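You operate a simulated robot arm through the tools that you are given. There is no shell and no other tool.

Carry out the task below with a simulated two-armed robot. There is one attempt and no reset: what you move stays moved.

Task
Print the grey block from the small blue box.
Fine: lay the lid on the bench top meanwhile and put it back on the box; one print from the inked press; the block stays under the press.

It is judged by the outcome, as a careful person would: the job done as asked, and still so three seconds after it is handed in. It fails if anything else is knocked over, pushed out of place, dropped, spilled or broken. Lids that push on must go on centred and level and be pressed home; caps that screw on are set level and turned clockwise until they are tight.

Robot
Two 6-joint arms with two-finger parallel grippers on one trunk that stands fixed in place. Base frame: the origin is at the foot of the trunk, x ahead of it, y to its left, z up. Units: m, rad, N and s.
The left shoulder is at [0.06, 0.187, 1.097], the right one opposite. With the tool pointing down near the work surface each hand reaches from about 0.1 to 0.32 m from the base axis, measured 20 degrees to its own side. Payload 1.57 kg a hand.
The TCP of each hand is the grasp point between the finger pads, 0.03 m short of the fingertips. In the tool frame z runs along the fingers and y along their closing line. Largest opening 0.11 m; finger width 0.024, thickness 0.012; the body of the gripper, 0.048 by 0.112 m, starts 0.078 m behind the TCP.
Orientation is told as [roll, pitch, yaw] about the base's x, y, z axes, in that order, counted from this pose: with the fingers straight down and closing along the base's y, the tool's x points along the base's -x, its y along +y and its z along -z.

Tools
- The arms move only by the tool apply_moves. It takes "left_motion", "right_motion" or both (then of equal length, played together; a hand with none holds still); each is a list of rows, each an object of numbers (a shift or turn left out is 0, a gripper value left out holds the last): "tx", "ty", "tz": the shift along the tool's x, y, z in m; "rx", "ry", "rz": the turn, a rotation vector about the tool's x, y, z in rad; "grip": the finger opening in m, from 0 to 0.11. In form: [{"tx": .., "ty": .., "tz": .., "rx": .., "ry": .., "rz": .., "grip": ..}, ...]. A call has 1 to 20 rows; each row is the pose to reach, as a shift and turn from the pose commanded when the call began, along the tool's axes at that moment. A row lasts 0.2 s, in which the tool goes at most 0.05 m and 0.15 rad; a call with a longer step from one row to the next is refused whole, and so is a gripper value outside its range. A pose out of reach is approached as far as the arm can. The call stops where the force on the tool passes 40 N (or 10 N more than at its start, if that is more) or the arm is blocked; 0.2 s more then pass. Each finger travels about 0.153 m/s and halts on what it meets, pressing with about 42 N; the grip force reading is that of the motor and also rises with nothing between the fingers. The clock runs only during rows and for 0.2 s after the last one: add rows that repeat a pose to give the fingers time. It gives the time, the measured TCP pose, the force on the tool (base axes), the opening and the grip force at its end, in the units of the frame above (readings bear some noise), with the torque about the TCP (base axes, N m) and any sound that the robot's microphone picked up.
- Cameras (640 x 400 px; columns grow to the right, rows downward): "scene" is now at [-0.0159, 0.0694, 1.6467]; the picture's right is [0.69, -0.72, 0.00], its down [-0.54, -0.52, -0.66] and it looks along [0.47, 0.46, -0.75] (base axes); focal length 340 px, centre (320, 200). "left" rides on the left gripper at [0.07, -0.016, -0.141] in its tool frame; the picture's right is [0.23, 0.97, 0.00], its down [-0.86, 0.20, -0.48] and it looks along [-0.47, 0.11, 0.88] (tool axes); focal length 222 px, centre (320, 200). "right" rides on the right gripper at [0.07, 0.016, -0.141] in its tool frame; the picture's right is [-0.23, 0.97, 0.00], its down [-0.86, -0.20, -0.48] and it looks along [-0.47, -0.11, 0.88] (tool axes); focal length 222 px, centre (320, 200). There is no depth. A picture from a camera that has moved, and an enlarged one, comes with that camera's place and axes in the base frame and with its lens. The place of the scene camera against the robot may be out by one fixed shift of up to 0.025 m in any direction.
- snapshot(camera): a new picture of that camera. It takes no simulated time.
- slide_trunk(by): slides the trunk up (or, below 0, down) by that many m; the arms and the scene camera ride with it, the base frame stays. It gives what a move gives, with no picture.
- aim_head(pan, tilt): turns the head with the scene camera to pan (to the left, within 1.501 rad either way) and tilt (down, from -0.506 to 1.204), counted from straight ahead of the robot. It gives what a move gives.
- inspect(camera, box): a new picture of the part [left, top, right, bottom] of that camera's present view, enlarged. It takes no simulated time.
- sign_off(): hands the job in; it is judged then, once.

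Places have to be worked out from the pictures, the camera data and where the tool is seen. Open the grippers and draw the arms clear of the work before you hand the job in, unless the task says otherwise.

The tools are called after "Request:" by a JSON object that holds its "method" and its "body". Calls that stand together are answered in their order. apply_moves: Moves the arms, as the interface text tells. Its arguments: {"type":"object","properties":{"left_motion":{"type":"array"},"right_motion":{"type":"array"}},"required":[]} The other tools are called the same way: slide_trunk (by) slides the trunk up or down; aim_head (pan, tilt) turns the head that bears the scene camera; snapshot (camera) takes a picture; inspect (camera, box) takes an enlarged picture of a part of a camera's view; sign_off () hands the job in.

At the start:

```text
clock: 0.0
left_tcp_pos: [0.3089, 0.3547, 1.1675]
left_ee_rot: [0.002, 0.002, 0.002]
left_contact_force: [0.8, -0.5, -0.5]
left_ft_torque: [-0.03, 0.03, 0.01]
left_gripper_width: 0.1101
left_grip_force: 0.0
right_tcp_pos: [0.4033, 0.0479, 1.1946]
right_ee_rot: [0.0, 0.0, 0.0]
right_contact_force: [-0.2, 0.3, -0.4]
right_ft_torque: [-0.06, -0.01, 0.0]
right_gripper_width: 0.1099
right_grip_force: 0.1
trunk travel left (down, up): [-0.725, 0.265]
head pan, tilt: [0.766, 0.852]
```

scene: 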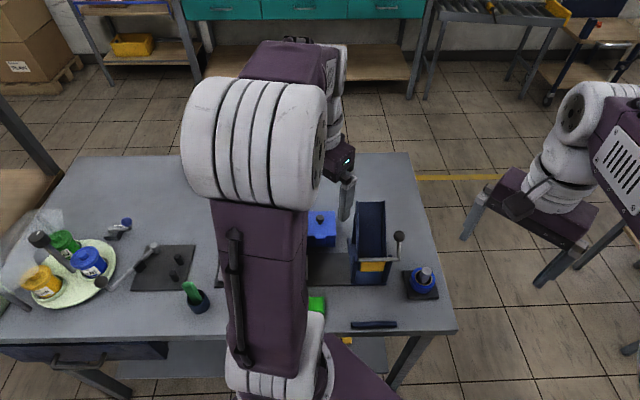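
right: 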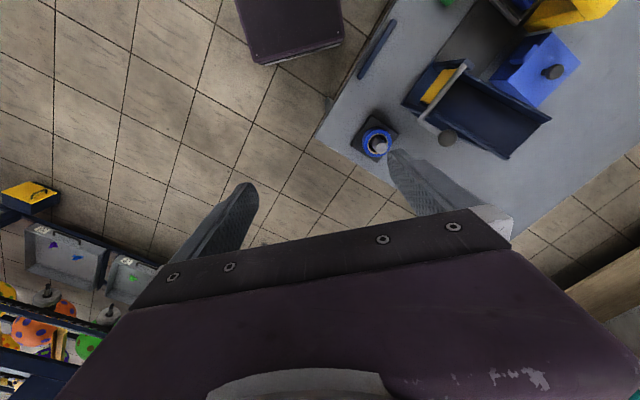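
left: 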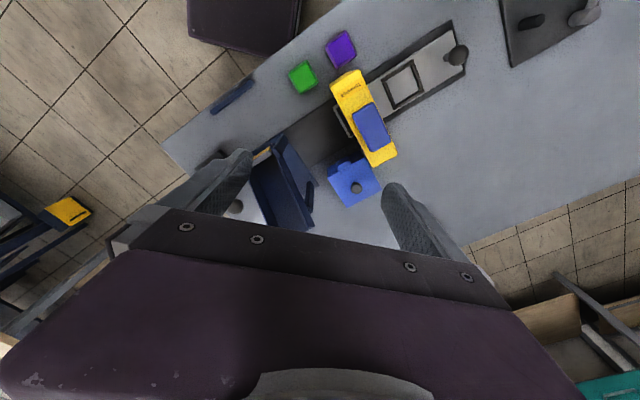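

I'll first look closer at the scene from the present cameras before moving anything.

Request:
{"method": "inspect", "body": {"camera": "left", "box": [160, 0, 520, 225]}}

Request:
{"method": "inspect", "body": {"camera": "right", "box": [320, 0, 640, 200]}}

Request:
{"method": "inspect", "body": {"camera": "scene", "box": [0, 150, 240, 350]}}

Request:
{"method": "inspect", "body": {"camera": "scene", "box": [280, 150, 480, 350]}}

```text
1.78 times, centred on (340, 112) of left
camera zoom: at [0.241, 0.3383, 1.3078], right [-0.23, 0.97, 0.0], down [0.85, 0.2, 0.48], along [0.47, 0.11, -0.88], focal length 395 px, centre (284, 356)
```

zoom: 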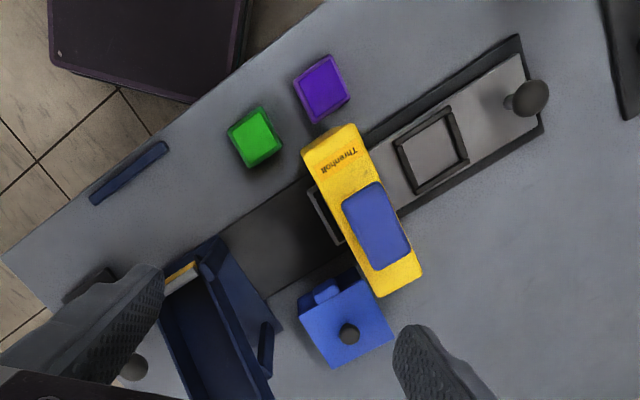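

```text
2.00 times, centred on (480, 100) of right
camera zoom: at [0.3344, 0.0623, 1.3358], right [0.23, 0.97, 0.0], down [0.86, -0.2, 0.48], along [0.47, -0.11, -0.88], focal length 444 px, centre (0, 400)
```

zoom: 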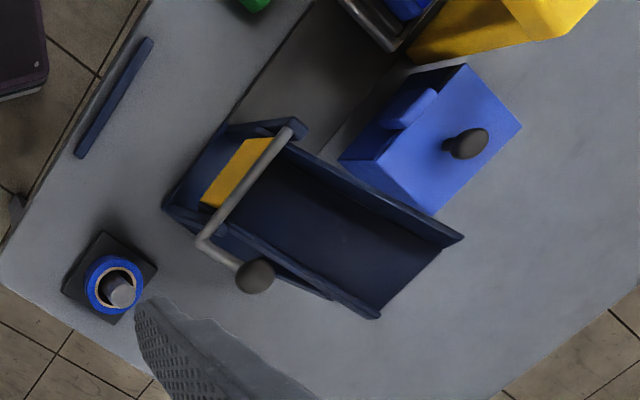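

```text
2.00 times, centred on (120, 250) of scene
camera zoom: at [-0.0159, 0.0694, 1.6467], right [0.69, -0.72, 0.0], down [-0.54, -0.52, -0.66], along [0.47, 0.46, -0.75], focal length 680 px, centre (720, 100)
```

zoom: 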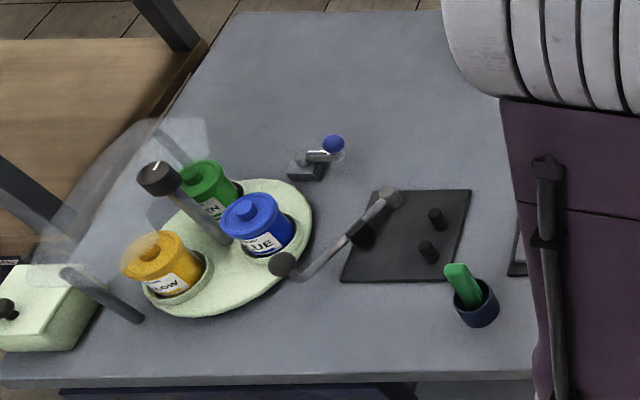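

```text
2.00 times, centred on (380, 250) of scene
camera zoom: at [-0.0159, 0.0694, 1.6467], right [0.69, -0.72, 0.0], down [-0.54, -0.52, -0.66], along [0.47, 0.46, -0.75], focal length 680 px, centre (200, 100)
```

zoom: 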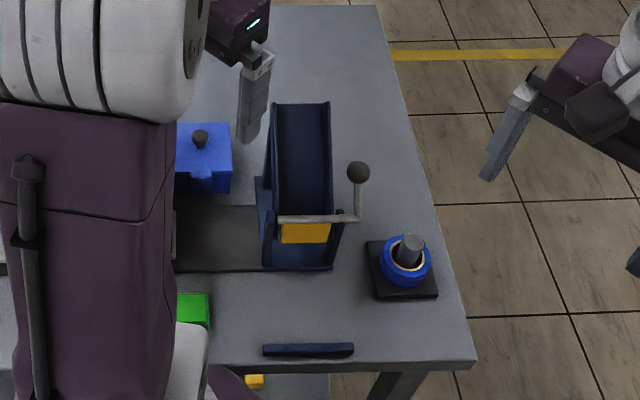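

The lens of the left hand shows the blue lidded box near (0.42, 0.45), a yellow press over a rail with a knobbed slide, and a chute. I draw the left hand back toward the trunk to get a more central view of the press and to check the arm's reach.

Request:
{"method": "apply_moves", "body": {"left_motion": [{"tx": 0.04}, {"tx": 0.08}, {"tx": 0.12}, {"tx": 0.15}]}}

Request:
{"method": "snapshot", "body": {"camera": "left"}}

Request:
{"method": "snapshot", "body": {"camera": "scene"}}

```text
clock: 1.0
left_tcp_pos: [0.1564, 0.3542, 1.1683]
left_ee_rot: [0.004, -0.003, 0.001]
left_contact_force: [0.2, -0.3, -0.9]
left_ft_torque: [0.02, 0.0, 0.01]
left_gripper_width: 0.11
left_grip_force: 0.1
right_tcp_pos: [0.4035, 0.0454, 1.1949]
right_ee_rot: [0.0, 0.0, 0.0]
right_contact_force: [0.1, -0.4, 0.1]
right_ft_torque: [0.01, 0.0, -0.02]
right_gripper_width: 0.1101
right_grip_force: 0.0
trunk travel left (down, up): [-0.725, 0.265]
head pan, tilt: [0.766, 0.852]
```

```text
taken
camera left: at [0.0881, 0.3374, 1.309], right [-0.23, 0.97, 0.0], down [0.85, 0.2, 0.48], along [0.47, 0.11, -0.88], focal length 222 px, centre (320, 200)
```

left: 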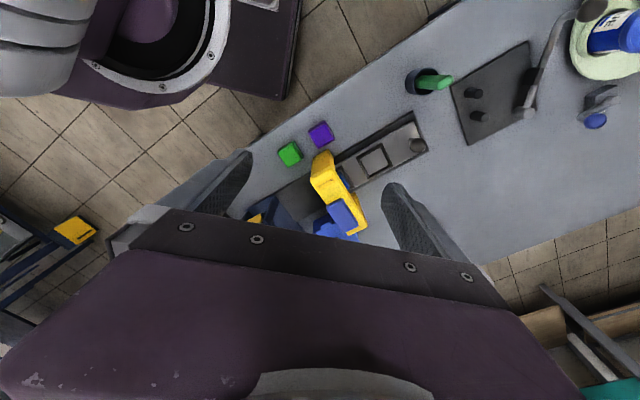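

```text
taken
camera scene: at [-0.0172, 0.0687, 1.6468], right [0.69, -0.72, 0.0], down [-0.54, -0.52, -0.66], along [0.47, 0.46, -0.75], focal length 340 px, centre (320, 200)
```

scene: 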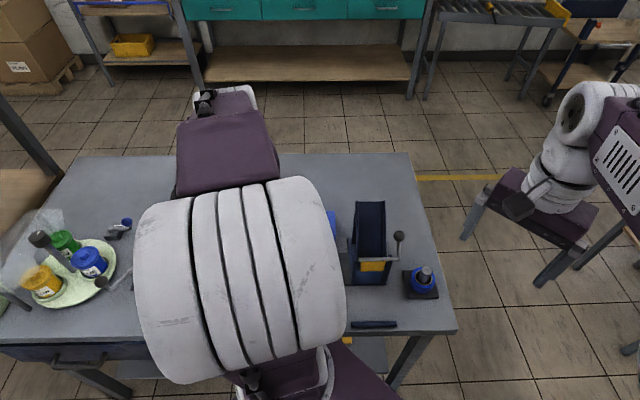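

The press, frame and rail are visible now from nearer the slide; I'll enlarge that part to understand how the press works.

Request:
{"method": "inspect", "body": {"camera": "left", "box": [230, 80, 470, 250]}}

Request:
{"method": "inspect", "body": {"camera": "left", "box": [380, 0, 640, 180]}}

```text
2.35 times, centred on (350, 165) of left
camera zoom: at [0.0881, 0.3374, 1.309], right [-0.23, 0.97, 0.0], down [0.85, 0.2, 0.48], along [0.47, 0.11, -0.88], focal length 523 px, centre (249, 282)
```

zoom: 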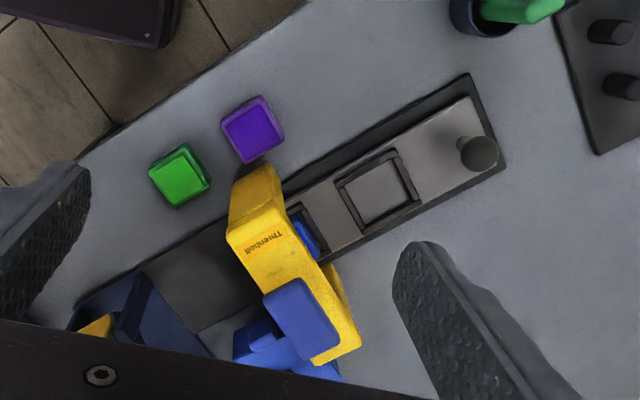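

```text
2.22 times, centred on (510, 90) of left
camera zoom: at [0.0881, 0.3374, 1.309], right [-0.23, 0.97, 0.0], down [0.85, 0.2, 0.48], along [0.47, 0.11, -0.88], focal length 494 px, centre (-102, 444)
```

zoom: 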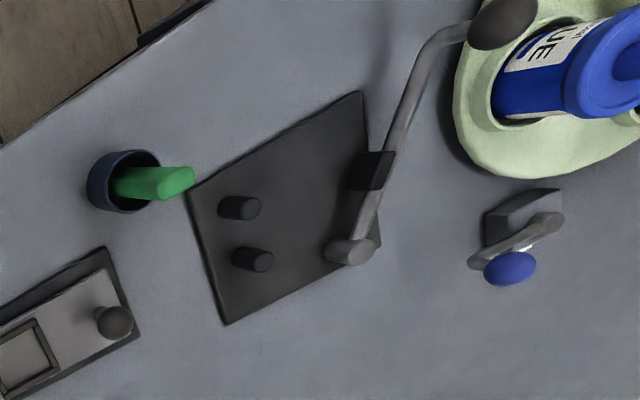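

The slide carries two square nests, one under the yellow press head and one outside next to the knob. I move the left hand toward the chute for a look at what that device is.

Request:
{"method": "apply_moves", "body": {"left_motion": [{"tx": -0.03, "ty": -0.02}, {"tx": -0.06, "ty": -0.04}, {"tx": -0.09, "ty": -0.06}, {"tx": -0.12, "ty": -0.08}, {"tx": -0.14, "ty": -0.09}]}}

Request:
{"method": "snapshot", "body": {"camera": "left"}}

Request:
{"method": "inspect", "body": {"camera": "left", "box": [200, 60, 480, 240]}}

Request:
{"method": "snapshot", "body": {"camera": "scene"}}

```text
clock: 2.2
left_tcp_pos: [0.3002, 0.2651, 1.1656]
left_ee_rot: [0.002, 0.001, 0.002]
left_contact_force: [0.9, 0.9, 0.8]
left_ft_torque: [0.03, 0.0, 0.03]
left_gripper_width: 0.1101
left_grip_force: 0.1
right_tcp_pos: [0.403, 0.0472, 1.1943]
right_ee_rot: [0.001, 0.0, 0.0]
right_contact_force: [-0.2, -0.2, 0.2]
right_ft_torque: [-0.01, 0.0, 0.01]
right_gripper_width: 0.1099
right_grip_force: 0.0
trunk travel left (down, up): [-0.725, 0.265]
head pan, tilt: [0.766, 0.852]
```

```text
taken
camera left: at [0.2318, 0.2476, 1.3073], right [-0.23, 0.97, 0.0], down [0.85, 0.2, 0.48], along [0.47, 0.11, -0.88], focal length 222 px, centre (320, 200)
```

left: 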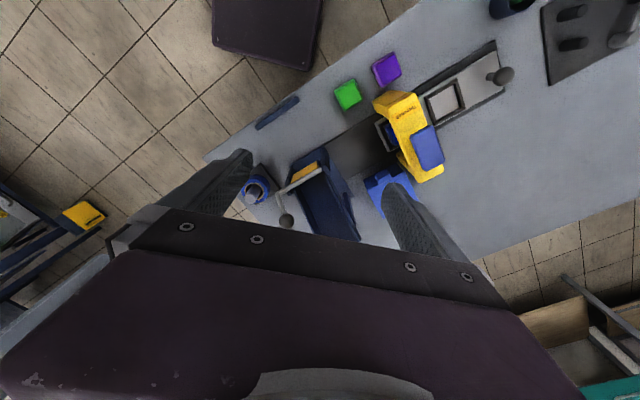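

```text
2.22 times, centred on (340, 150) of left
camera zoom: at [0.2318, 0.2476, 1.3073], right [-0.23, 0.97, 0.0], down [0.85, 0.2, 0.48], along [0.47, 0.11, -0.88], focal length 494 px, centre (276, 311)
```

zoom: 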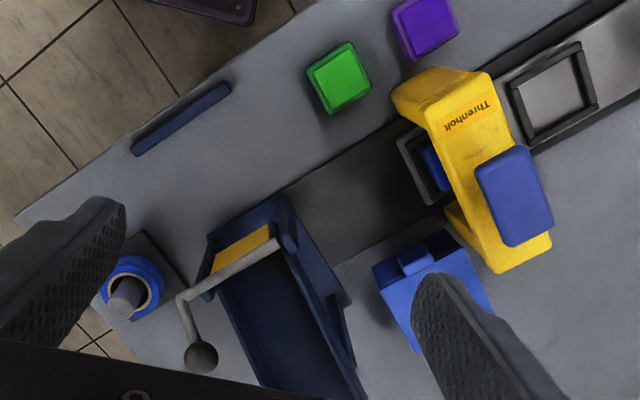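

```text
taken
camera scene: at [-0.0151, 0.0693, 1.6467], right [0.69, -0.72, 0.0], down [-0.54, -0.52, -0.66], along [0.47, 0.46, -0.75], focal length 340 px, centre (320, 200)
```

scene: 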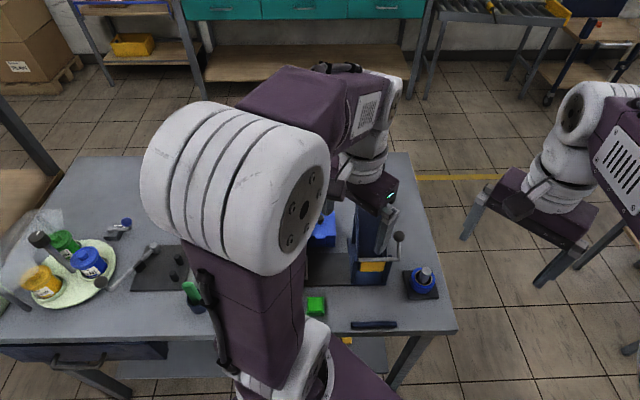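

The press top comes out at about z = 0.98 and the bench at about 0.78. I park the right hand further to its own side and raise the left hand, before lowering the trunk.

Request:
{"method": "apply_moves", "body": {"left_motion": [{"tz": -0.03}, {"tz": -0.06}, {"tz": -0.09}, {"tz": -0.12}, {"tz": -0.15}, {"tz": -0.15}, {"tz": -0.15}], "right_motion": [{"tx": 0.015, "ty": -0.035}, {"tx": 0.03, "ty": -0.07}, {"tx": 0.045, "ty": -0.105}, {"tx": 0.06, "ty": -0.14}, {"tx": 0.075, "ty": -0.175}, {"tx": 0.09, "ty": -0.21}, {"tx": 0.1, "ty": -0.25}]}}

Request:
{"method": "snapshot", "body": {"camera": "left"}}

Request:
{"method": "snapshot", "body": {"camera": "scene"}}

```text
clock: 3.8
left_tcp_pos: [0.2995, 0.2598, 1.3162]
left_ee_rot: [0.004, 0.0, 0.003]
left_contact_force: [-0.9, 0.4, 0.6]
left_ft_torque: [-0.01, 0.0, 0.01]
left_gripper_width: 0.1104
left_grip_force: 0.0
right_tcp_pos: [0.3009, -0.2057, 1.1928]
right_ee_rot: [0.002, -0.001, 0.0]
right_contact_force: [-0.1, -0.1, -0.3]
right_ft_torque: [0.01, -0.01, -0.02]
right_gripper_width: 0.11
right_grip_force: 0.2
trunk travel left (down, up): [-0.725, 0.265]
head pan, tilt: [0.766, 0.852]
```

```text
taken
camera left: at [0.2301, 0.244, 1.4571], right [-0.23, 0.97, 0.0], down [0.85, 0.2, 0.48], along [0.47, 0.11, -0.88], focal length 222 px, centre (320, 200)
```

left: 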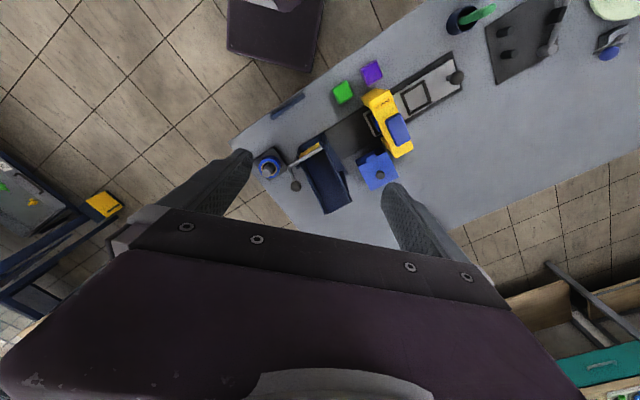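

```text
taken
camera scene: at [-0.0163, 0.068, 1.6468], right [0.69, -0.72, 0.0], down [-0.54, -0.52, -0.66], along [0.47, 0.46, -0.75], focal length 340 px, centre (320, 200)
```

scene: 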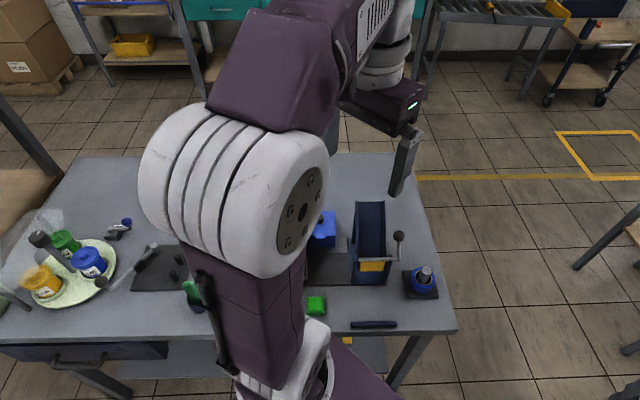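

Everything is clear below the hands, so I lower the trunk by 0.2 m (left TCP to about 1.12, above the press).

Request:
{"method": "slide_trunk", "body": {"by": -0.2}}

Request:
{"method": "snapshot", "body": {"camera": "left"}}

Request:
{"method": "snapshot", "body": {"camera": "scene"}}

```text
clock: 6.0
left_tcp_pos: [0.2997, 0.2614, 1.1149]
left_ee_rot: [0.001, 0.001, 0.002]
left_contact_force: [-0.3, 0.0, -0.2]
left_ft_torque: [0.01, -0.02, -0.01]
left_gripper_width: 0.1101
left_grip_force: 0.0
right_tcp_pos: [0.3028, -0.2044, 0.9932]
right_ee_rot: [-0.001, 0.0, 0.0]
right_contact_force: [-0.3, -0.3, 0.8]
right_ft_torque: [-0.01, 0.01, -0.02]
right_gripper_width: 0.1101
right_grip_force: 0.1
trunk travel left (down, up): [-0.525, 0.465]
head pan, tilt: [0.766, 0.852]
```

```text
taken
camera left: at [0.2305, 0.2452, 1.2567], right [-0.23, 0.97, 0.0], down [0.85, 0.2, 0.48], along [0.47, 0.11, -0.88], focal length 222 px, centre (320, 200)
```

left: 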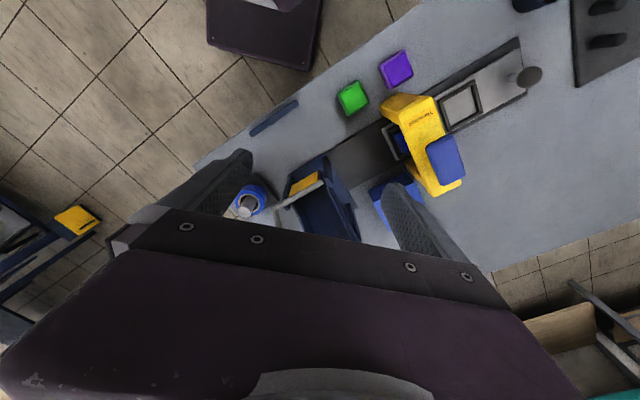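

```text
taken
camera scene: at [-0.016, 0.0693, 1.4468], right [0.69, -0.72, 0.0], down [-0.54, -0.52, -0.66], along [0.47, 0.46, -0.75], focal length 340 px, centre (320, 200)
```

scene: 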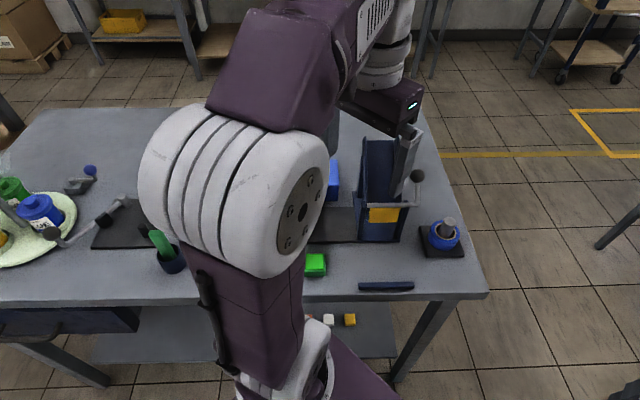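

The scene camera is blocked by the left arm, so I rely on the hand camera. I turn the left hand +45° in yaw (so the fingers line up with the bench) and shift it toward the press to look at the box from the robot's side.

Request:
{"method": "apply_moves", "body": {"left_motion": [{"ty": 0.015, "rz": -0.13}, {"ty": 0.03, "rz": -0.26}, {"ty": 0.045, "rz": -0.39}, {"ty": 0.06, "rz": -0.52}, {"ty": 0.08, "rz": -0.65}, {"ty": 0.1, "rz": -0.785}, {"ty": 0.1, "rz": -0.785}]}}

Request:
{"method": "snapshot", "body": {"camera": "left"}}

Request:
{"method": "inspect", "body": {"camera": "left", "box": [200, 60, 480, 240]}}

Request:
{"method": "snapshot", "body": {"camera": "scene"}}

```text
clock: 7.6
left_tcp_pos: [0.2988, 0.3614, 1.1161]
left_ee_rot: [0.002, -0.001, 0.788]
left_contact_force: [-0.1, -0.2, 0.2]
left_ft_torque: [0.01, -0.01, -0.03]
left_gripper_width: 0.1099
left_grip_force: 0.0
right_tcp_pos: [0.3027, -0.2052, 0.9921]
right_ee_rot: [0.0, 0.001, 0.0]
right_contact_force: [0.0, 0.2, -0.2]
right_ft_torque: [0.01, 0.03, 0.0]
right_gripper_width: 0.1103
right_grip_force: 0.0
trunk travel left (down, up): [-0.525, 0.465]
head pan, tilt: [0.766, 0.852]
```

```text
taken
camera left: at [0.2622, 0.3005, 1.2573], right [-0.85, 0.53, 0.0], down [0.46, 0.75, 0.48], along [0.25, 0.41, -0.88], focal length 222 px, centre (320, 200)
```

left: 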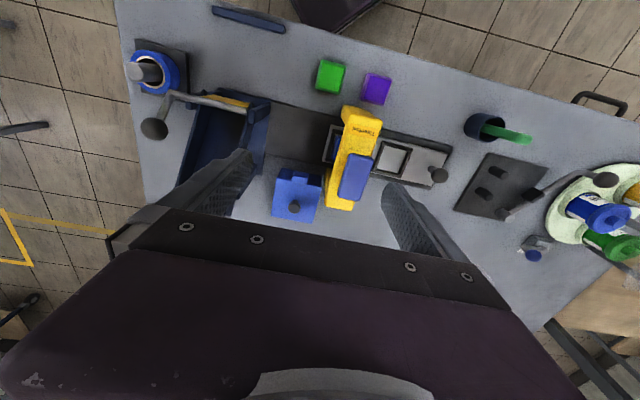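

```text
2.22 times, centred on (340, 150) of left
camera zoom: at [0.2622, 0.3005, 1.2573], right [-0.85, 0.53, 0.0], down [0.46, 0.75, 0.48], along [0.25, 0.41, -0.88], focal length 494 px, centre (276, 311)
```

zoom: 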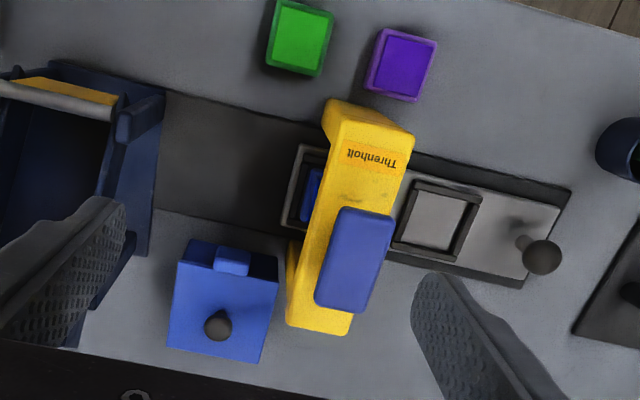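

```text
taken
camera scene: at [-0.0161, 0.0689, 1.4468], right [0.69, -0.72, 0.0], down [-0.54, -0.52, -0.66], along [0.47, 0.46, -0.75], focal length 340 px, centre (320, 200)
```

scene: 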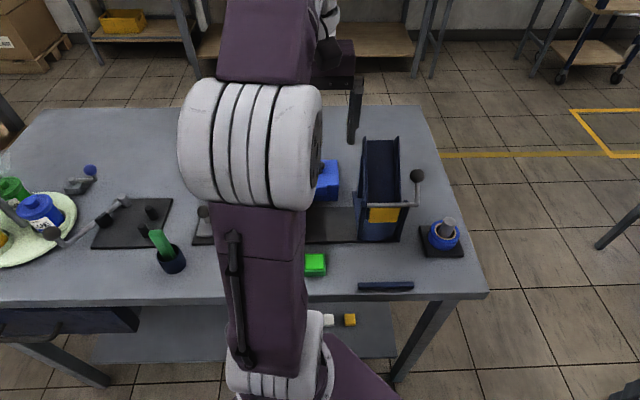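

The press is a yellow C-frame over the rail with a blue pad on top. To see it from the front with the scene camera I swing the left hand off to the left, staying at z = 1.12 above everything.

Request:
{"method": "apply_moves", "body": {"left_motion": [{"tx": 0.01, "ty": 0.04}, {"tx": 0.02, "ty": 0.08}, {"tx": 0.03, "ty": 0.12}, {"tx": 0.04, "ty": 0.16}, {"tx": 0.05, "ty": 0.2}, {"tx": 0.06, "ty": 0.24}, {"tx": 0.08, "ty": 0.28}]}}

Request:
{"method": "snapshot", "body": {"camera": "left"}}

Request:
{"method": "snapshot", "body": {"camera": "scene"}}

```text
clock: 9.2
left_tcp_pos: [0.0424, 0.5057, 1.1172]
left_ee_rot: [0.0, -0.002, 0.786]
left_contact_force: [0.8, 0.0, 0.1]
left_ft_torque: [0.0, -0.02, 0.0]
left_gripper_width: 0.1099
left_grip_force: 0.1
right_tcp_pos: [0.302, -0.2046, 0.9925]
right_ee_rot: [0.0, -0.001, 0.0]
right_contact_force: [-0.1, 0.4, 0.2]
right_ft_torque: [0.0, -0.04, -0.02]
right_gripper_width: 0.1102
right_grip_force: 0.2
trunk travel left (down, up): [-0.525, 0.465]
head pan, tilt: [0.766, 0.852]
```

```text
taken
camera left: at [0.0045, 0.4446, 1.2574], right [-0.85, 0.53, 0.0], down [0.46, 0.75, 0.48], along [0.25, 0.41, -0.88], focal length 222 px, centre (320, 200)
```

left: 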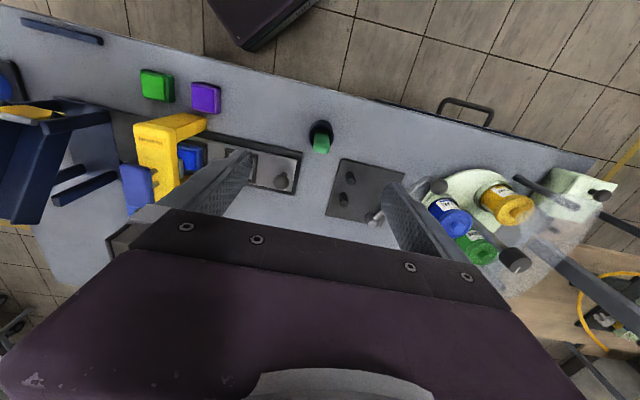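

```text
taken
camera scene: at [-0.0174, 0.0703, 1.4467], right [0.69, -0.72, 0.0], down [-0.54, -0.52, -0.66], along [0.47, 0.46, -0.75], focal length 340 px, centre (320, 200)
```

scene: 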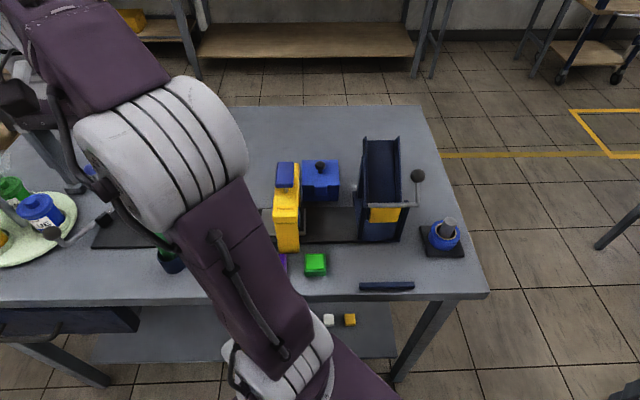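

Now the press and box are visible to the scene camera; I'll enlarge both this view and the left hand's view of the press.

Request:
{"method": "inspect", "body": {"camera": "scene", "box": [240, 130, 440, 270]}}

Request:
{"method": "inspect", "body": {"camera": "left", "box": [0, 50, 340, 260]}}

Request:
{"method": "inspect", "body": {"camera": "scene", "box": [255, 145, 345, 265]}}

```text
2.86 times, centred on (340, 200) of scene
camera zoom: at [-0.0174, 0.0703, 1.4467], right [0.69, -0.72, 0.0], down [-0.54, -0.52, -0.66], along [0.47, 0.46, -0.75], focal length 971 px, centre (263, 200)
```

zoom: 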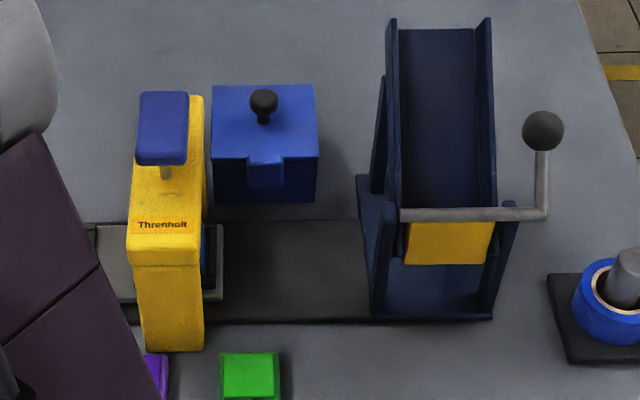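

```text
1.88 times, centred on (170, 155) of left
camera zoom: at [0.0045, 0.4446, 1.2574], right [-0.85, 0.53, 0.0], down [0.46, 0.75, 0.48], along [0.25, 0.41, -0.88], focal length 418 px, centre (602, 285)
```

zoom: 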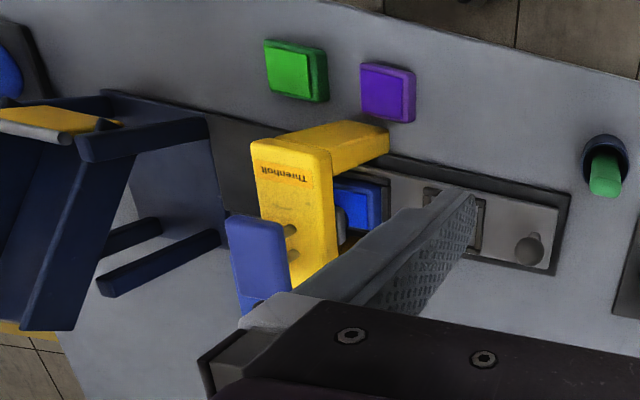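

```text
3.33 times, centred on (300, 205) of scene
camera zoom: at [-0.0174, 0.0703, 1.4467], right [0.69, -0.72, 0.0], down [-0.54, -0.52, -0.66], along [0.47, 0.46, -0.75], focal length 1133 px, centre (387, 183)
```

zoom: 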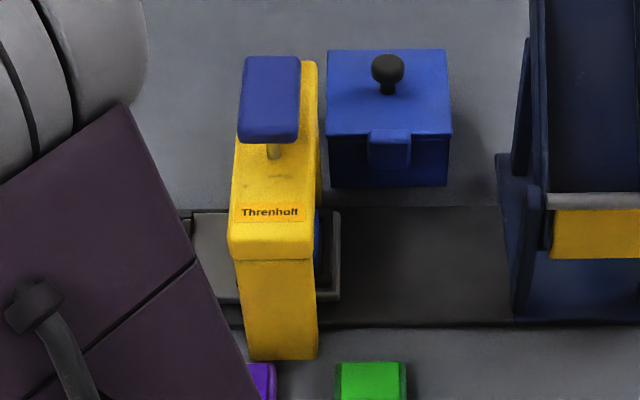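

There is a blue part under the press arm that I need to identify (die, ink pad or block). I turn the left hand to yaw −45° near the slide knob so its camera looks along the rail under the press.

Request:
{"method": "apply_moves", "body": {"left_motion": [{"tx": -0.007, "rz": 0.143}, {"tx": -0.014, "rz": 0.286}, {"tx": -0.021, "rz": 0.429}, {"tx": -0.028, "rz": 0.572}, {"tx": -0.035, "rz": 0.715}, {"tx": -0.042, "rz": 0.858}, {"tx": -0.049, "ty": -0.002, "tz": 0.01, "rz": 1.0}, {"tx": -0.056, "ty": -0.004, "tz": 0.025, "rz": 1.143}, {"tx": -0.063, "ty": -0.006, "tz": 0.04, "rz": 1.286}, {"tx": -0.07, "ty": -0.008, "tz": 0.055, "rz": 1.43}, {"tx": -0.072, "ty": -0.01, "tz": 0.067, "rz": 1.57}, {"tx": -0.072, "ty": -0.01, "tz": 0.067, "rz": 1.57}]}}

Request:
{"method": "snapshot", "body": {"camera": "left"}}

Request:
{"method": "snapshot", "body": {"camera": "scene"}}

```text
clock: 11.8
left_tcp_pos: [0.1022, 0.5468, 1.0484]
left_ee_rot: [0.002, 0.0, -0.787]
left_contact_force: [-0.3, 0.2, 0.8]
left_ft_torque: [0.03, 0.0, 0.0]
left_gripper_width: 0.11
left_grip_force: 0.1
right_tcp_pos: [0.303, -0.204, 0.9932]
right_ee_rot: [-0.001, 0.0, -0.001]
right_contact_force: [0.8, -0.5, -0.2]
right_ft_torque: [0.0, 0.0, 0.0]
right_gripper_width: 0.1098
right_grip_force: 0.1
trunk travel left (down, up): [-0.525, 0.465]
head pan, tilt: [0.766, 0.852]
```

```text
taken
camera left: at [0.0425, 0.5842, 1.1903], right [0.53, 0.85, 0.0], down [0.75, -0.46, 0.48], along [0.41, -0.25, -0.88], focal length 222 px, centre (320, 200)
```

left: 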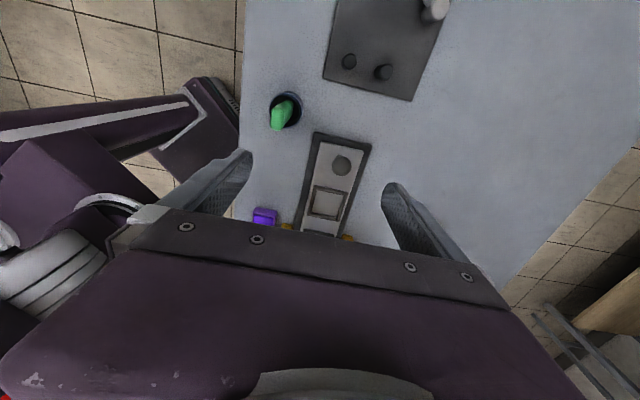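

```text
taken
camera scene: at [-0.016, 0.0694, 1.4467], right [0.69, -0.72, 0.0], down [-0.54, -0.52, -0.66], along [0.47, 0.46, -0.75], focal length 340 px, centre (320, 200)
```

scene: 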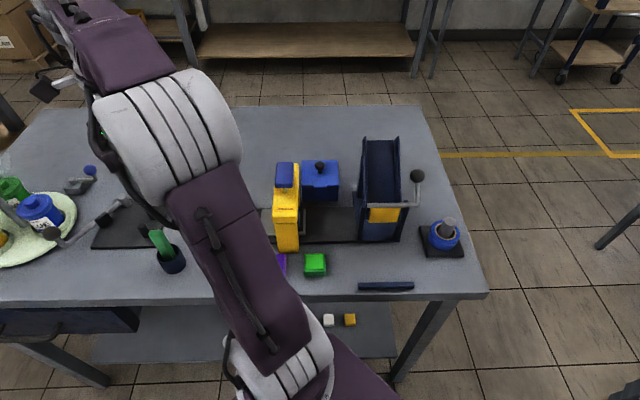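

The gripper body hides what lies ahead; only what is below or sideways is visible. I'll turn back to yaw +45° and go farther out beside the rail so the press is seen sideways past the open fingers.

Request:
{"method": "apply_moves", "body": {"left_motion": [{"tx": 0.003, "ty": 0.01, "rz": -0.143}, {"tx": 0.005, "ty": 0.02, "rz": -0.286}, {"tx": 0.008, "ty": 0.03, "rz": -0.429}, {"tx": 0.01, "ty": 0.04, "rz": -0.572}, {"tx": 0.013, "ty": 0.05, "rz": -0.715}, {"tx": 0.015, "ty": 0.06, "rz": -0.858}, {"tx": 0.018, "ty": 0.07, "tz": 0.01, "rz": -1.0}, {"tx": 0.02, "ty": 0.08, "tz": 0.02, "rz": -1.143}, {"tx": 0.023, "ty": 0.09, "tz": 0.035, "rz": -1.286}, {"tx": 0.026, "ty": 0.1, "tz": 0.05, "rz": -1.43}, {"tx": 0.028, "ty": 0.11, "tz": 0.068, "rz": -1.57}, {"tx": 0.028, "ty": 0.11, "tz": 0.068, "rz": -1.57}]}}

Request:
{"method": "snapshot", "body": {"camera": "left"}}

Request:
{"method": "inspect", "body": {"camera": "left", "box": [0, 0, 320, 200]}}

```text
clock: 14.4
left_tcp_pos: [0.1615, 0.6441, 0.9813]
left_ee_rot: [0.002, -0.002, 0.788]
left_contact_force: [-0.4, -0.9, -0.1]
left_ft_torque: [0.02, 0.0, -0.01]
left_gripper_width: 0.1102
left_grip_force: 0.0
right_tcp_pos: [0.3024, -0.2041, 0.993]
right_ee_rot: [-0.001, 0.0, -0.001]
right_contact_force: [-0.7, -0.7, -0.1]
right_ft_torque: [0.03, 0.02, -0.02]
right_gripper_width: 0.1097
right_grip_force: 0.0
trunk travel left (down, up): [-0.525, 0.465]
head pan, tilt: [0.766, 0.852]
```

```text
taken
camera left: at [0.1246, 0.5829, 1.1226], right [-0.85, 0.53, 0.0], down [0.46, 0.75, 0.48], along [0.25, 0.41, -0.88], focal length 222 px, centre (320, 200)
```

left: 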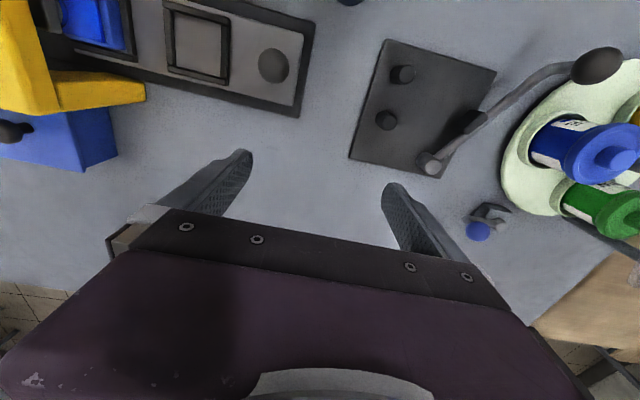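

```text
2.00 times, centred on (160, 100) of left
camera zoom: at [0.1246, 0.5829, 1.1226], right [-0.85, 0.53, 0.0], down [0.46, 0.75, 0.48], along [0.25, 0.41, -0.88], focal length 444 px, centre (640, 400)
```

zoom: 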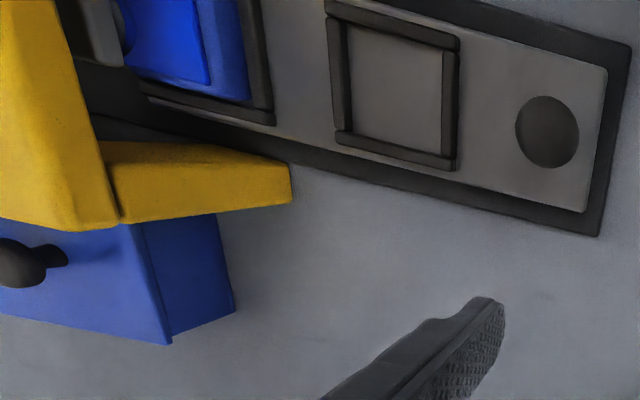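

A blue square part sits in the nest under the press. I shift a bit toward the robot and lower for a flatter sideways look at it and at the underside of the press head.

Request:
{"method": "apply_moves", "body": {"left_motion": [{"tx": 0.02, "ty": 0.01, "tz": 0.015}, {"tx": 0.04, "ty": 0.02, "tz": 0.03}, {"tx": 0.06, "ty": 0.03, "tz": 0.05}, {"tx": 0.06, "ty": 0.03, "tz": 0.05}]}}

Request:
{"method": "snapshot", "body": {"camera": "left"}}

Request:
{"method": "inspect", "body": {"camera": "left", "box": [0, 0, 240, 150]}}

```text
clock: 15.4
left_tcp_pos: [0.0956, 0.6233, 0.9307]
left_ee_rot: [0.0, -0.004, 0.785]
left_contact_force: [-0.5, -0.1, 0.1]
left_ft_torque: [-0.01, 0.03, -0.05]
left_gripper_width: 0.1101
left_grip_force: 0.0
right_tcp_pos: [0.3033, -0.2045, 0.9931]
right_ee_rot: [-0.001, 0.0, 0.0]
right_contact_force: [-0.1, 0.9, 0.0]
right_ft_torque: [0.0, 0.03, 0.05]
right_gripper_width: 0.1101
right_grip_force: 0.1
trunk travel left (down, up): [-0.525, 0.465]
head pan, tilt: [0.766, 0.852]
```

```text
taken
camera left: at [0.059, 0.563, 1.0713], right [-0.85, 0.53, 0.0], down [0.46, 0.74, 0.48], along [0.25, 0.41, -0.88], focal length 222 px, centre (320, 200)
```

left: 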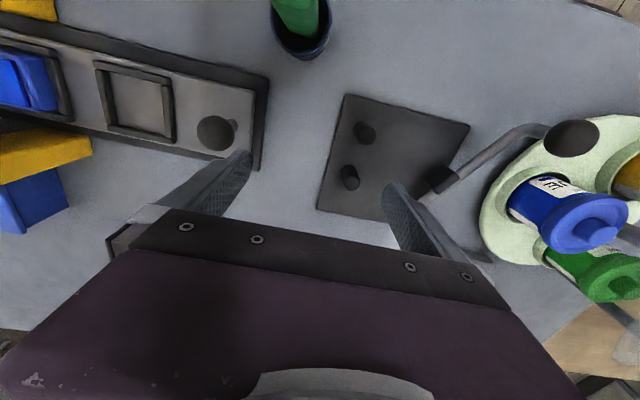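

```text
2.67 times, centred on (120, 75) of left
camera zoom: at [0.059, 0.563, 1.0713], right [-0.85, 0.53, 0.0], down [0.46, 0.74, 0.48], along [0.25, 0.41, -0.88], focal length 592 px, centre (853, 533)
```

zoom: 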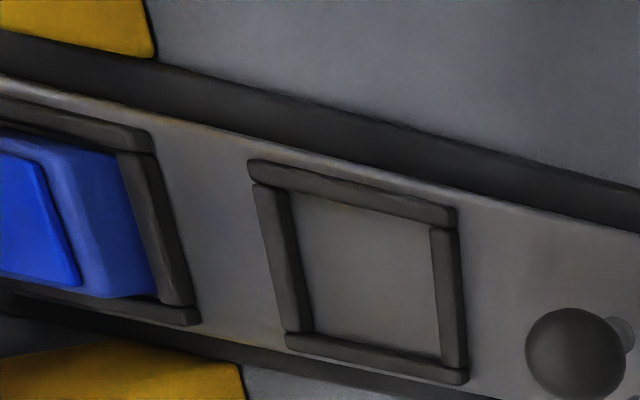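

The blue part in the nest under the head stands above its frame (pad-like). Triangulated in bench axes (u along the rail, v away from the robot): outer nest at u −0.194, v 0.50; slide knob at u −0.279; box knob at u −0.026, v 0.618, z 0.89, i.e. (0.418, 0.455). I lift the left hand and go over the box.

Request:
{"method": "apply_moves", "body": {"left_motion": [{"tz": -0.045}, {"tz": -0.09}, {"tz": -0.135}, {"tz": -0.17}, {"tx": -0.014, "ty": -0.044, "tz": -0.17}, {"tx": -0.028, "ty": -0.088, "tz": -0.17}, {"tx": -0.042, "ty": -0.132, "tz": -0.17}, {"tx": -0.056, "ty": -0.176, "tz": -0.17}, {"tx": -0.07, "ty": -0.22, "tz": -0.17}, {"tx": -0.084, "ty": -0.264, "tz": -0.17}, {"tx": -0.098, "ty": -0.308, "tz": -0.17}, {"tx": -0.109, "ty": -0.3465, "tz": -0.17}, {"tx": -0.109, "ty": -0.3465, "tz": -0.17}]}}

Request:
{"method": "snapshot", "body": {"camera": "left"}}

Request:
{"method": "inspect", "body": {"camera": "left", "box": [220, 60, 440, 220]}}

Request:
{"method": "snapshot", "body": {"camera": "scene"}}

```text
clock: 18.2
left_tcp_pos: [0.4023, 0.4439, 1.0833]
left_ee_rot: [0.0, -0.003, 0.786]
left_contact_force: [0.4, -1.0, 0.3]
left_ft_torque: [0.01, 0.02, 0.02]
left_gripper_width: 0.11
left_grip_force: 0.1
left hand out of reach, approached as far as the arm can: row 4, 5, 10, 11, 12, 13
right_tcp_pos: [0.3017, -0.2044, 0.9931]
right_ee_rot: [0.0, 0.0, -0.001]
right_contact_force: [0.5, -0.5, 0.3]
right_ft_torque: [-0.02, 0.0, 0.02]
right_gripper_width: 0.1098
right_grip_force: 0.1
trunk travel left (down, up): [-0.525, 0.465]
head pan, tilt: [0.766, 0.852]
```

```text
taken
camera left: at [0.3654, 0.3833, 1.2241], right [-0.85, 0.53, 0.0], down [0.46, 0.74, 0.48], along [0.25, 0.41, -0.88], focal length 222 px, centre (320, 200)
```

left: 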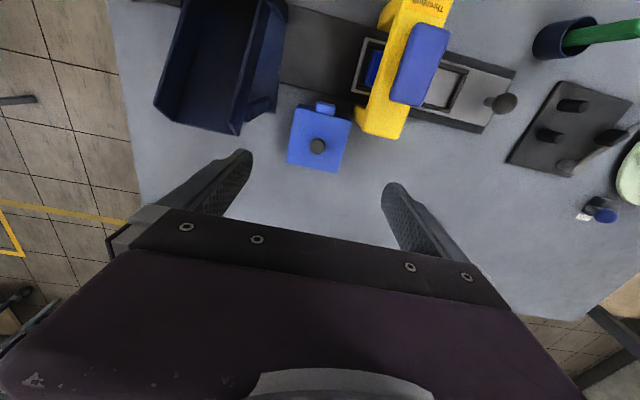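

```text
2.50 times, centred on (330, 140) of left
camera zoom: at [0.3654, 0.3833, 1.2241], right [-0.85, 0.53, 0.0], down [0.46, 0.74, 0.48], along [0.25, 0.41, -0.88], focal length 555 px, centre (295, 350)
```

zoom: 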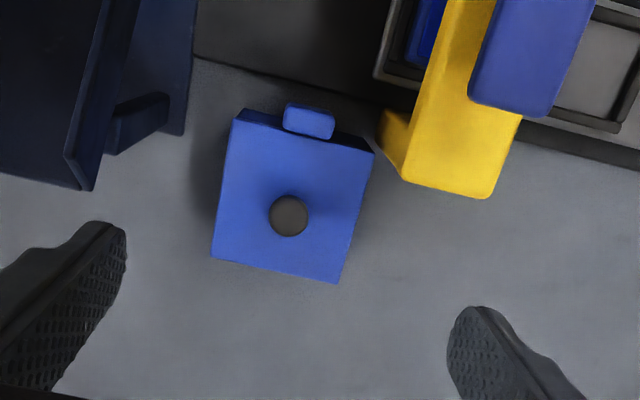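

```text
taken
camera scene: at [-0.0168, 0.0695, 1.4467], right [0.69, -0.72, 0.0], down [-0.54, -0.52, -0.66], along [0.47, 0.46, -0.75], focal length 340 px, centre (320, 200)
```

scene: 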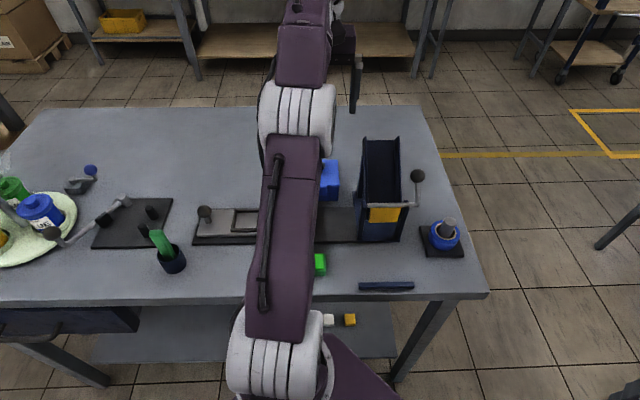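

The knob is centred on the lid (u −0.029, v 0.6175), the lid is about 0.086 square and lines up with the bench. The arm hit its reach limit at this height, so I come down to about z 1.0 with a narrower opening and see where the hand lands.

Request:
{"method": "apply_moves", "body": {"left_motion": [{"tz": 0.03, "grip": 0.06}, {"tz": 0.06, "grip": 0.06}, {"tz": 0.09, "grip": 0.06}, {"tz": 0.09, "grip": 0.06}]}}

Request:
{"method": "inspect", "body": {"camera": "left", "box": [220, 60, 440, 220]}}

```text
clock: 19.2
left_tcp_pos: [0.4026, 0.443, 0.9953]
left_ee_rot: [0.002, -0.002, 0.784]
left_contact_force: [0.1, -0.5, 0.5]
left_ft_torque: [0.02, 0.01, -0.03]
left_gripper_width: 0.0599
left_grip_force: 0.0
right_tcp_pos: [0.3026, -0.2042, 0.9935]
right_ee_rot: [0.0, 0.001, 0.001]
right_contact_force: [0.0, 0.3, 0.2]
right_ft_torque: [-0.01, -0.01, 0.0]
right_gripper_width: 0.1101
right_grip_force: 0.1
trunk travel left (down, up): [-0.525, 0.465]
head pan, tilt: [0.766, 0.852]
```

```text
2.50 times, centred on (330, 140) of left
camera zoom: at [0.3655, 0.3821, 1.1364], right [-0.85, 0.53, 0.0], down [0.46, 0.74, 0.48], along [0.25, 0.41, -0.88], focal length 555 px, centre (295, 350)
```

zoom: 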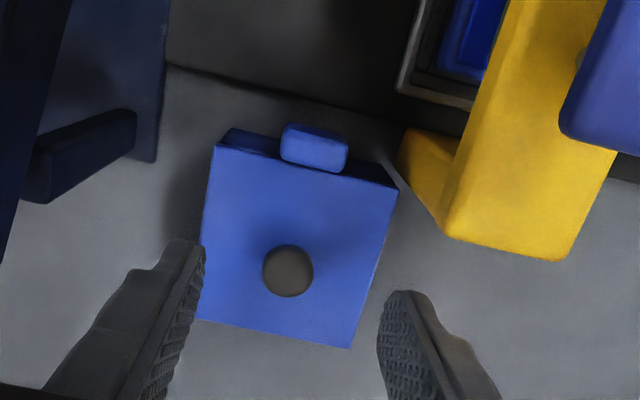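

The hand keeps its reached pose; u is already right (−0.0286). I move 0.019 further out and come down to z ≈ 0.908 so the fingertips straddle the knob just above the lid.

Request:
{"method": "apply_moves", "body": {"left_motion": [{"tx": -0.01, "tz": 0.0, "grip": 0.06}, {"tx": -0.019, "tz": 0.02, "grip": 0.06}, {"tx": -0.019, "tz": 0.045, "grip": 0.06}, {"tx": -0.019, "tz": 0.065, "grip": 0.06}, {"tx": -0.019, "tz": 0.08, "grip": 0.06}, {"tx": -0.019, "tz": 0.087, "grip": 0.06}]}}

Request:
{"method": "inspect", "body": {"camera": "left", "box": [220, 90, 440, 230]}}

Request:
{"method": "inspect", "body": {"camera": "scene", "box": [260, 60, 440, 260]}}

```text
clock: 20.6
left_tcp_pos: [0.4165, 0.4567, 0.9062]
left_ee_rot: [0.001, -0.003, 0.785]
left_contact_force: [0.7, -0.2, -0.6]
left_ft_torque: [-0.02, 0.02, 0.0]
left_gripper_width: 0.0599
left_grip_force: 0.1
right_tcp_pos: [0.3022, -0.2044, 0.9937]
right_ee_rot: [-0.001, 0.0, 0.001]
right_contact_force: [-0.6, 0.5, 0.1]
right_ft_torque: [0.01, -0.02, -0.01]
right_gripper_width: 0.1099
right_grip_force: 0.1
trunk travel left (down, up): [-0.525, 0.465]
head pan, tilt: [0.766, 0.852]
```

```text
2.86 times, centred on (330, 160) of left
camera zoom: at [0.3796, 0.3953, 1.0486], right [-0.85, 0.53, 0.0], down [0.46, 0.74, 0.48], along [0.25, 0.41, -0.88], focal length 635 px, centre (291, 314)
```

zoom: 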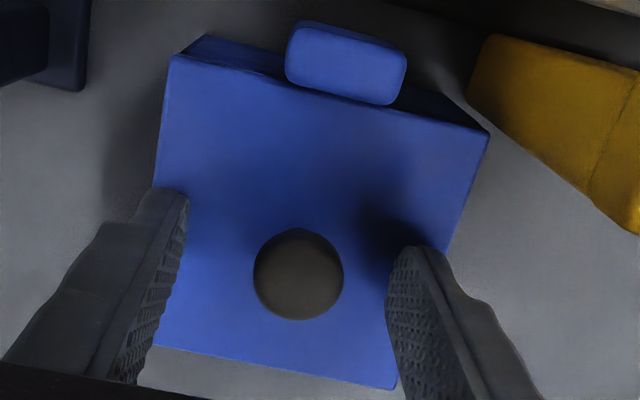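

```text
2.00 times, centred on (350, 160) of scene
camera zoom: at [-0.0159, 0.0694, 1.4467], right [0.69, -0.72, 0.0], down [-0.54, -0.52, -0.66], along [0.47, 0.46, -0.75], focal length 680 px, centre (260, 280)
```

zoom: 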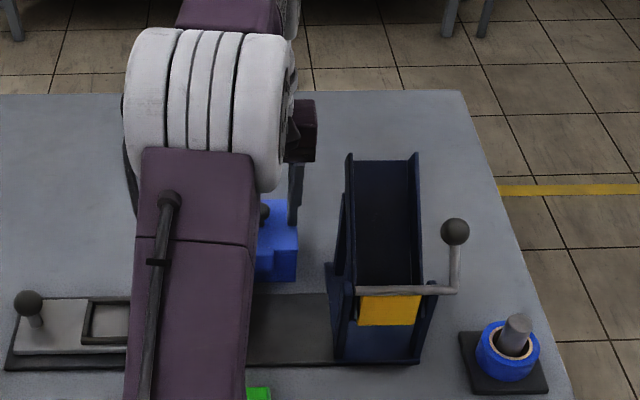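

The knob lies centred between the fingers (tips just above the lid). I close on it.

Request:
{"method": "apply_moves", "body": {"left_motion": [{"grip": 0.03}, {"grip": 0.02}, {"grip": 0.01}, {"grip": 0.01}, {"grip": 0.01}]}}

Request:
{"method": "inspect", "body": {"camera": "left", "box": [220, 90, 440, 230]}}

```text
clock: 21.8
left_tcp_pos: [0.4167, 0.4556, 0.9079]
left_ee_rot: [0.002, -0.003, 0.784]
left_contact_force: [-1.0, 0.8, -0.3]
left_ft_torque: [0.0, 0.05, 0.0]
left_gripper_width: 0.0223
left_grip_force: 34.9
right_tcp_pos: [0.3033, -0.2038, 0.9931]
right_ee_rot: [0.0, 0.0, 0.001]
right_contact_force: [-0.3, 0.2, -0.1]
right_ft_torque: [0.01, -0.04, -0.01]
right_gripper_width: 0.11
right_grip_force: 0.1
trunk travel left (down, up): [-0.525, 0.465]
head pan, tilt: [0.766, 0.852]
```

```text
2.86 times, centred on (330, 160) of left
camera zoom: at [0.3796, 0.3954, 1.0487], right [-0.85, 0.53, 0.0], down [0.46, 0.75, 0.48], along [0.25, 0.41, -0.88], focal length 635 px, centre (291, 314)
```

zoom: 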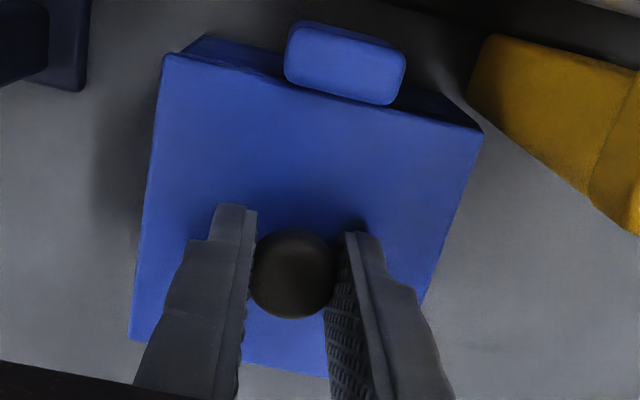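

The knob is gripped (0.022 m, 35 N). I lift slowly a few centimetres, watching the force to learn if the lid holds.

Request:
{"method": "apply_moves", "body": {"left_motion": [{"tz": -0.005}, {"tz": -0.01}, {"tz": -0.015}, {"tz": -0.02}, {"tz": -0.03}, {"tz": -0.04}]}}

Request:
{"method": "inspect", "body": {"camera": "left", "box": [200, 60, 440, 230]}}

Request:
{"method": "inspect", "body": {"camera": "scene", "box": [260, 60, 440, 260]}}

```text
clock: 23.2
left_tcp_pos: [0.4169, 0.458, 0.9478]
left_ee_rot: [0.002, -0.003, 0.786]
left_contact_force: [0.1, -0.6, -0.1]
left_ft_torque: [0.0, -0.01, 0.02]
left_gripper_width: 0.0224
left_grip_force: 34.6
right_tcp_pos: [0.3025, -0.2042, 0.9934]
right_ee_rot: [0.0, 0.0, 0.002]
right_contact_force: [-0.7, -0.8, -0.4]
right_ft_torque: [0.01, 0.01, -0.01]
right_gripper_width: 0.11
right_grip_force: 0.1
trunk travel left (down, up): [-0.525, 0.465]
head pan, tilt: [0.766, 0.852]
```

```text
2.35 times, centred on (320, 145) of left
camera zoom: at [0.3799, 0.396, 1.0888], right [-0.85, 0.53, 0.0], down [0.46, 0.75, 0.48], along [0.25, 0.41, -0.88], focal length 523 px, centre (320, 329)
```

zoom: 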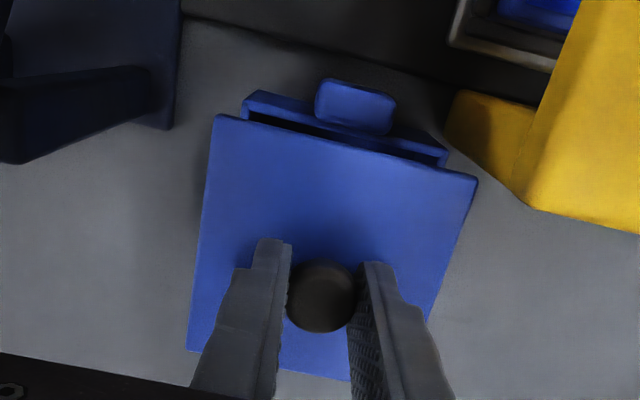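

```text
2.00 times, centred on (350, 160) of scene
camera zoom: at [-0.0159, 0.0694, 1.4467], right [0.69, -0.72, 0.0], down [-0.54, -0.52, -0.66], along [0.47, 0.46, -0.75], focal length 680 px, centre (260, 280)
```

zoom: 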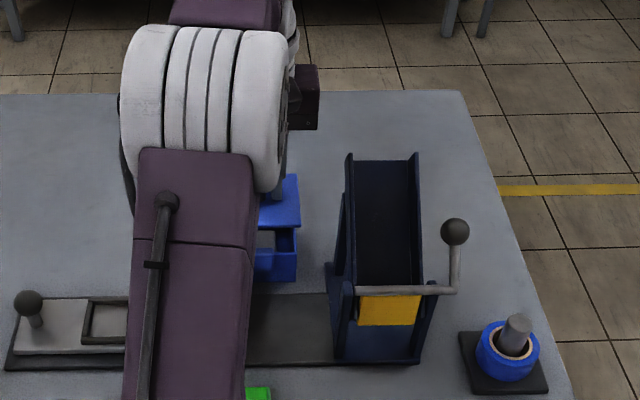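

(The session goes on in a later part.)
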